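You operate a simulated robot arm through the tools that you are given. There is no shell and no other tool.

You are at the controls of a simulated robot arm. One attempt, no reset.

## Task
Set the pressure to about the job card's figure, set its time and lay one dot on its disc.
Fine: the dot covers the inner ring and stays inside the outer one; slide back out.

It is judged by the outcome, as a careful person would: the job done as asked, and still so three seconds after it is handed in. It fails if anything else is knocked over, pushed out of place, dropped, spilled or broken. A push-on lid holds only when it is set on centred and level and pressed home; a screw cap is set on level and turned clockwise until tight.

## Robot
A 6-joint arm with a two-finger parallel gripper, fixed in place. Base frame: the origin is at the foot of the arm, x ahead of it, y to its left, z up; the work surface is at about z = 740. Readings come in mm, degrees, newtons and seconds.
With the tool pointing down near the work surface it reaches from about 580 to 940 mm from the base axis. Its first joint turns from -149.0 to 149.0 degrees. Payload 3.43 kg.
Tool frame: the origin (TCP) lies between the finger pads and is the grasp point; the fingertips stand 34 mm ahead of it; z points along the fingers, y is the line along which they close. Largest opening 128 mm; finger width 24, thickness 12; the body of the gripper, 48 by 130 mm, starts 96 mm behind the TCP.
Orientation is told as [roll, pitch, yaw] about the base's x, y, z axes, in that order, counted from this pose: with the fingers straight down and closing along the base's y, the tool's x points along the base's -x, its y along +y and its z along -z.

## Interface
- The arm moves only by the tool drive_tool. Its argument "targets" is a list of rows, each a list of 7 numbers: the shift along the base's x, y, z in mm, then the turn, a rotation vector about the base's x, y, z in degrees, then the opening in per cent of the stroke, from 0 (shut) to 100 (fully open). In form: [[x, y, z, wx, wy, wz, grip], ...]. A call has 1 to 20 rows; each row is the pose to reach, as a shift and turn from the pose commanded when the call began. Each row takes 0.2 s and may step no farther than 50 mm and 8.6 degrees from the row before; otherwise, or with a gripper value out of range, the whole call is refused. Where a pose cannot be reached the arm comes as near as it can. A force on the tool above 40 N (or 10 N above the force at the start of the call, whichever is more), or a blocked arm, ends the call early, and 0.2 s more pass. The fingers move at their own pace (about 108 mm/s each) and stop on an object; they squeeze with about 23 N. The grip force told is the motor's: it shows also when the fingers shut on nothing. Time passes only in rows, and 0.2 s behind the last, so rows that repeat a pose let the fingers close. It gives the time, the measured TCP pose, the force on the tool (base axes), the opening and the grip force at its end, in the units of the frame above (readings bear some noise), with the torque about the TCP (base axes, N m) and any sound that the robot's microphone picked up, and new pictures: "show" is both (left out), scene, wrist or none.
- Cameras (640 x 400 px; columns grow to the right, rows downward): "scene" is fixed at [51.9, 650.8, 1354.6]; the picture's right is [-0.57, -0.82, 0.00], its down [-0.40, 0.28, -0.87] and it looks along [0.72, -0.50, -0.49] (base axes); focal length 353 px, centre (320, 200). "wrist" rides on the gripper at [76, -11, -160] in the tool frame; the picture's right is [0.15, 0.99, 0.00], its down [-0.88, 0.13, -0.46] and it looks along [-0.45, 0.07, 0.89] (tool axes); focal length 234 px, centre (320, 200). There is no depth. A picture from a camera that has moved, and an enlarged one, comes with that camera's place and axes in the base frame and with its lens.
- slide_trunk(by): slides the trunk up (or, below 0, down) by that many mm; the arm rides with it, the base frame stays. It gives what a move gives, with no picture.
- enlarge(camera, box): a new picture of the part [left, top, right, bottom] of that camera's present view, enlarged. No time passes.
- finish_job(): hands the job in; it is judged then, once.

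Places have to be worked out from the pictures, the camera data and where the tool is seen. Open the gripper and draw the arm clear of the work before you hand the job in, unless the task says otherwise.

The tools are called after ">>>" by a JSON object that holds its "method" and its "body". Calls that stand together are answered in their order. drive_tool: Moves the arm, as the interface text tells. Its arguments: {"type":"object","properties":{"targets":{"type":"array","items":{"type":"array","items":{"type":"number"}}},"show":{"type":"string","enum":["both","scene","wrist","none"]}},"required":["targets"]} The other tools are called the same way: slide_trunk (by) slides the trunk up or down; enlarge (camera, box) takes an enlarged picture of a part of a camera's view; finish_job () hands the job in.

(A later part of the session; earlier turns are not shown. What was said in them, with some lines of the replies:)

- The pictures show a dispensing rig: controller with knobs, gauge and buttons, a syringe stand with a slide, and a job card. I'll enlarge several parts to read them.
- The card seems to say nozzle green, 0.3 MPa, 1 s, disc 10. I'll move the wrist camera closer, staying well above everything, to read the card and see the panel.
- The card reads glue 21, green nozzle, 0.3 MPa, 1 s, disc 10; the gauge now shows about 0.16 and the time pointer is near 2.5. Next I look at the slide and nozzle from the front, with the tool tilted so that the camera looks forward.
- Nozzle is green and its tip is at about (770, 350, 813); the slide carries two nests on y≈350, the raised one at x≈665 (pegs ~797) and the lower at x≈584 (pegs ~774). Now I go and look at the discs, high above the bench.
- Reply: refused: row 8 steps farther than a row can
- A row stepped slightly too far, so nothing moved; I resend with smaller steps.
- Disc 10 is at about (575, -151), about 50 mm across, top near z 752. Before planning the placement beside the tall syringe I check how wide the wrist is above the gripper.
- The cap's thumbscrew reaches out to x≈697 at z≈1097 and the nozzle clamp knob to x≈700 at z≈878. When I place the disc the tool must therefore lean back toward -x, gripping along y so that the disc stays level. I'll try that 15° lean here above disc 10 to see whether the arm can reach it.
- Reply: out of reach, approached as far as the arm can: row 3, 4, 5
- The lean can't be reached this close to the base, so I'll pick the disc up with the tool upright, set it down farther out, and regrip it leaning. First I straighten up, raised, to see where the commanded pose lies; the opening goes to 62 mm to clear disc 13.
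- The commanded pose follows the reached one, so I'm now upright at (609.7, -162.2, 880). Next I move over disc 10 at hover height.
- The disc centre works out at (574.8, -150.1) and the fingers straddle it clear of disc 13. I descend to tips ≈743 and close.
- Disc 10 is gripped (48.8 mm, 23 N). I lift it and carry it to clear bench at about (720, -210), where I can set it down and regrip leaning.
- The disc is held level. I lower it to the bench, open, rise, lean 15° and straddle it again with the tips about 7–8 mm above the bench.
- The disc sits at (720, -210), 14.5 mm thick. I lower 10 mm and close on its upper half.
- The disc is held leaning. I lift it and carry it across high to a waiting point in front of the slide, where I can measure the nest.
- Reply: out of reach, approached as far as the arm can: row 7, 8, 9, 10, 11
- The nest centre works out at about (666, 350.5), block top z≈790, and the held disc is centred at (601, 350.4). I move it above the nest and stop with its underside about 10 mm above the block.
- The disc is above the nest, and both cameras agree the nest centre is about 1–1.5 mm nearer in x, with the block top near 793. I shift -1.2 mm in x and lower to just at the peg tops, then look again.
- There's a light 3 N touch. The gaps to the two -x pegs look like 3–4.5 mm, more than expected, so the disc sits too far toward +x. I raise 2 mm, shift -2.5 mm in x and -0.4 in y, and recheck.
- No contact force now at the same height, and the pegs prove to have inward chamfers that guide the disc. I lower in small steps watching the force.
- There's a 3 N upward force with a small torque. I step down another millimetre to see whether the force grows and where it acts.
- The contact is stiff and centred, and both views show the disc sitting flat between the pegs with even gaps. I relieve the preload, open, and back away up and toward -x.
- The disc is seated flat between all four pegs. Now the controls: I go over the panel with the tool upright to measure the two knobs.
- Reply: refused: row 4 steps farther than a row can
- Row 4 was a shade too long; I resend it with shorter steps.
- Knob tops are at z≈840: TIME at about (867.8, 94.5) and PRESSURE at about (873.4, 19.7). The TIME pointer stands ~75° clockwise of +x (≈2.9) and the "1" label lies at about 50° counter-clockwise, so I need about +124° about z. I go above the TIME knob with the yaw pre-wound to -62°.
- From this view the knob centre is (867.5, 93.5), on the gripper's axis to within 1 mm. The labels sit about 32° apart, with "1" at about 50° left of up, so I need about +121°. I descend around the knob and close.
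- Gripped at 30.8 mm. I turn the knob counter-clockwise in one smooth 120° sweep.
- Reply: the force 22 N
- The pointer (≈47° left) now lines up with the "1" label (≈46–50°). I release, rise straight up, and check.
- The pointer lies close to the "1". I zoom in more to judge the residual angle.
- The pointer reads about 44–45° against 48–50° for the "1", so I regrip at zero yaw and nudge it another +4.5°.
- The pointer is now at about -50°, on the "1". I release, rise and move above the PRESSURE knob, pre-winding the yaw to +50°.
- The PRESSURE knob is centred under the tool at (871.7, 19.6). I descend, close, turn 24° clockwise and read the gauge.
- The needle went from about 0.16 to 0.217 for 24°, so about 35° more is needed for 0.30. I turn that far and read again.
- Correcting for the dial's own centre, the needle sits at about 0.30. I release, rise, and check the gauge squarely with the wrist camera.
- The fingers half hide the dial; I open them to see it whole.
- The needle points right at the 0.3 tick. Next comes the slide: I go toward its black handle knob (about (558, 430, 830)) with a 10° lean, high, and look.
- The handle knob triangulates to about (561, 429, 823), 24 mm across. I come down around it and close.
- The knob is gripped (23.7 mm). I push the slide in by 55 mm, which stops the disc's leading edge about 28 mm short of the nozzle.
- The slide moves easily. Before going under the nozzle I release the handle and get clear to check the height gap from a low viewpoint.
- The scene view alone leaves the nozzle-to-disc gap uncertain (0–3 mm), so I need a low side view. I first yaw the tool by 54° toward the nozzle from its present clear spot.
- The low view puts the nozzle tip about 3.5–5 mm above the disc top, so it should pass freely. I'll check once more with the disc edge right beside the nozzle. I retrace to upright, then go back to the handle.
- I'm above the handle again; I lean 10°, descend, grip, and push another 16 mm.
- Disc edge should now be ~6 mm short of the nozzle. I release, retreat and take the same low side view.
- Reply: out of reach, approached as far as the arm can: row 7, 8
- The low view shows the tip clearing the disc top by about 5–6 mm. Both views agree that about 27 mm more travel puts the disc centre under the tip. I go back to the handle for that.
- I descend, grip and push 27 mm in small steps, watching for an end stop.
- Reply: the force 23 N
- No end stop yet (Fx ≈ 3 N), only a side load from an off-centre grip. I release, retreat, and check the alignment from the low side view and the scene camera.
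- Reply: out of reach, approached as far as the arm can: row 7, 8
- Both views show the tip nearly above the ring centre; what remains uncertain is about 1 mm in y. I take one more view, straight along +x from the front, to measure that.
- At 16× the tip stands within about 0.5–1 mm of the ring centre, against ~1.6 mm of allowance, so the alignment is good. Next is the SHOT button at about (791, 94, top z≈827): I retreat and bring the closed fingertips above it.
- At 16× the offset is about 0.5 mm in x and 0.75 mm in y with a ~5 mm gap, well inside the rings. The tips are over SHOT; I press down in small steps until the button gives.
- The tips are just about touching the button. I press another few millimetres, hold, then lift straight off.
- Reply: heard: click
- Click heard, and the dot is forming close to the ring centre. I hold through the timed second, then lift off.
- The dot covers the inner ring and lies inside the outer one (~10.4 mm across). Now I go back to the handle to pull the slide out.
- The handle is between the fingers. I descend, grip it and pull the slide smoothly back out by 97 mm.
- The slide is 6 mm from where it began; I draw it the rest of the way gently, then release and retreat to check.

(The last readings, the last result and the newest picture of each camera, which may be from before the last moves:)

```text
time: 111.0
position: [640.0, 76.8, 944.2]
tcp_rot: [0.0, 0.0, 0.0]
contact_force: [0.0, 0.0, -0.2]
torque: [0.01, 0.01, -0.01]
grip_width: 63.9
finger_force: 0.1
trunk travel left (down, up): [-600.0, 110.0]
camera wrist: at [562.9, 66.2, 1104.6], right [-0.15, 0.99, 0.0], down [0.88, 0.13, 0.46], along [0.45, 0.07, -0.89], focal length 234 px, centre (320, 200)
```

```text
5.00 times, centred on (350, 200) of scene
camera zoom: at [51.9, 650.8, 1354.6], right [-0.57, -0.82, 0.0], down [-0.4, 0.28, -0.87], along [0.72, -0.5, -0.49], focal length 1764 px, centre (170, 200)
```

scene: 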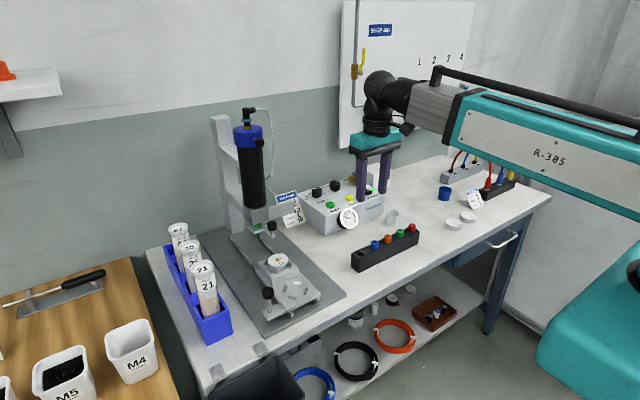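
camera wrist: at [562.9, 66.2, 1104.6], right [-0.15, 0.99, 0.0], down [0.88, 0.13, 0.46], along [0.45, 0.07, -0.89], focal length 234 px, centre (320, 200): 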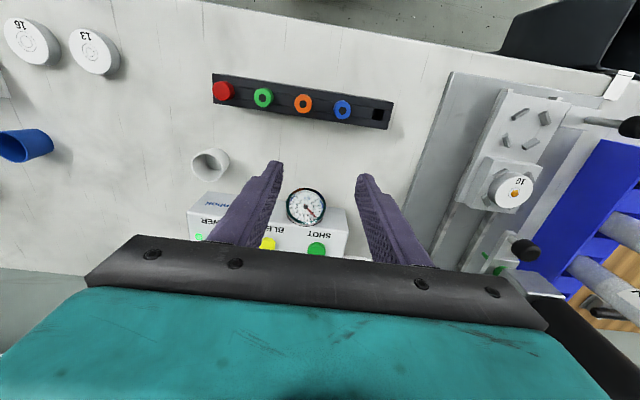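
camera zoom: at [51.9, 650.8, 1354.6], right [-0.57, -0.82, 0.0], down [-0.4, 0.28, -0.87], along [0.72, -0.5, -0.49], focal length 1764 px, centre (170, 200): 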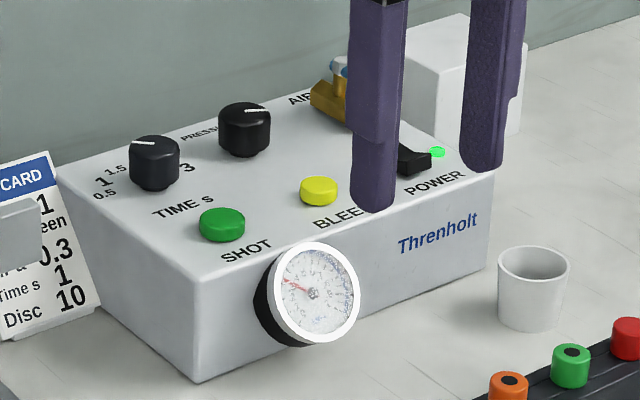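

The dot sits inside the outer ring with the inner ring hidden, and the slide is back where it began. One last check of the dot from the wrist camera before handing in.

>>> {"method": "enlarge", "body": {"camera": "wrist", "box": [495, 172, 535, 212]}}

>>> {"method": "enlarge", "body": {"camera": "scene", "box": [272, 254, 288, 266]}}

>>> {"method": "enlarge", "body": {"camera": "wrist", "box": [280, 180, 330, 230]}}

```text
10.00 times, centred on (515, 192) of wrist
camera zoom: at [562.9, 66.2, 1104.6], right [-0.15, 0.99, 0.0], down [0.88, 0.13, 0.46], along [0.45, 0.07, -0.89], focal length 2342 px, centre (-1630, 280)
```

zoom: 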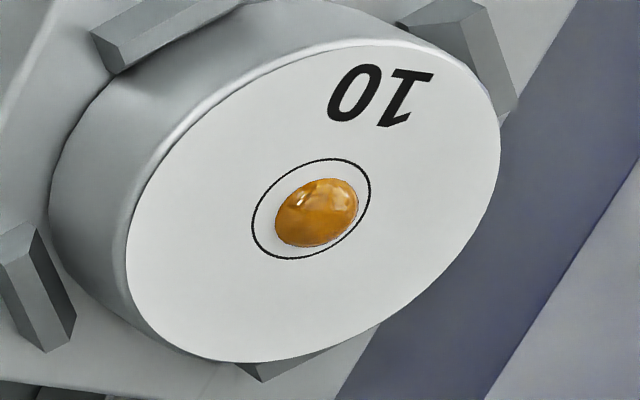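

```text
16.00 times, centred on (280, 260) of scene
camera zoom: at [51.9, 650.8, 1354.6], right [-0.57, -0.82, 0.0], down [-0.4, 0.28, -0.87], along [0.72, -0.5, -0.49], focal length 5645 px, centre (960, -760)
```

zoom: 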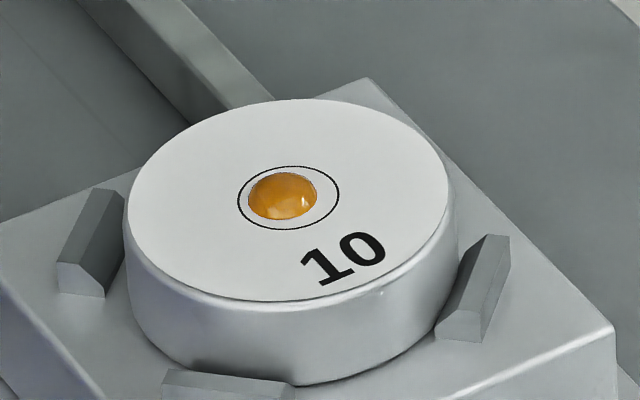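

```text
8.00 times, centred on (305, 205) of wrist
camera zoom: at [562.9, 66.2, 1104.6], right [-0.15, 0.99, 0.0], down [0.88, 0.13, 0.46], along [0.45, 0.07, -0.89], focal length 1873 px, centre (440, 160)
```

zoom: 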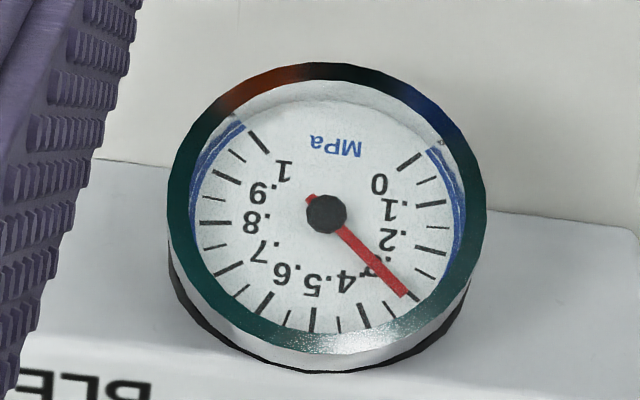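

The inner ring is fully covered, the dot stays inside the outer ring, the gauge reads 0.3 MPa, the timer is at 1 s and the slide is out. The gripper is open and clear of the work, so I hand in.

>>> {"method": "finish_job", "body": {}}

```text
The job is handed in.
```

The job is handed in. One glue dot is on disc 10, and it covers the inner ring while staying inside the outer one.

- **Pressure:** the gauge needle sits on the 0.3 MPa tick, matching the job card.
- **Time:** the pointer was turned from about 2.9 s to the "1" mark.
- **Dot:** one press of SHOT gave a dot about 10.4 mm across, roughly 1 mm off the ring centre.
- **Slide:** it is pulled back out to where it started, with the disc still seated in the raised nest.
- **Nozzle and glue:** the green nozzle on the card was already fitted. The barrel is opaque, so I could not confirm it holds glue 21.

Nothing appeared to be knocked, moved or spilled. The gripper is open and the arm is clear of the work.
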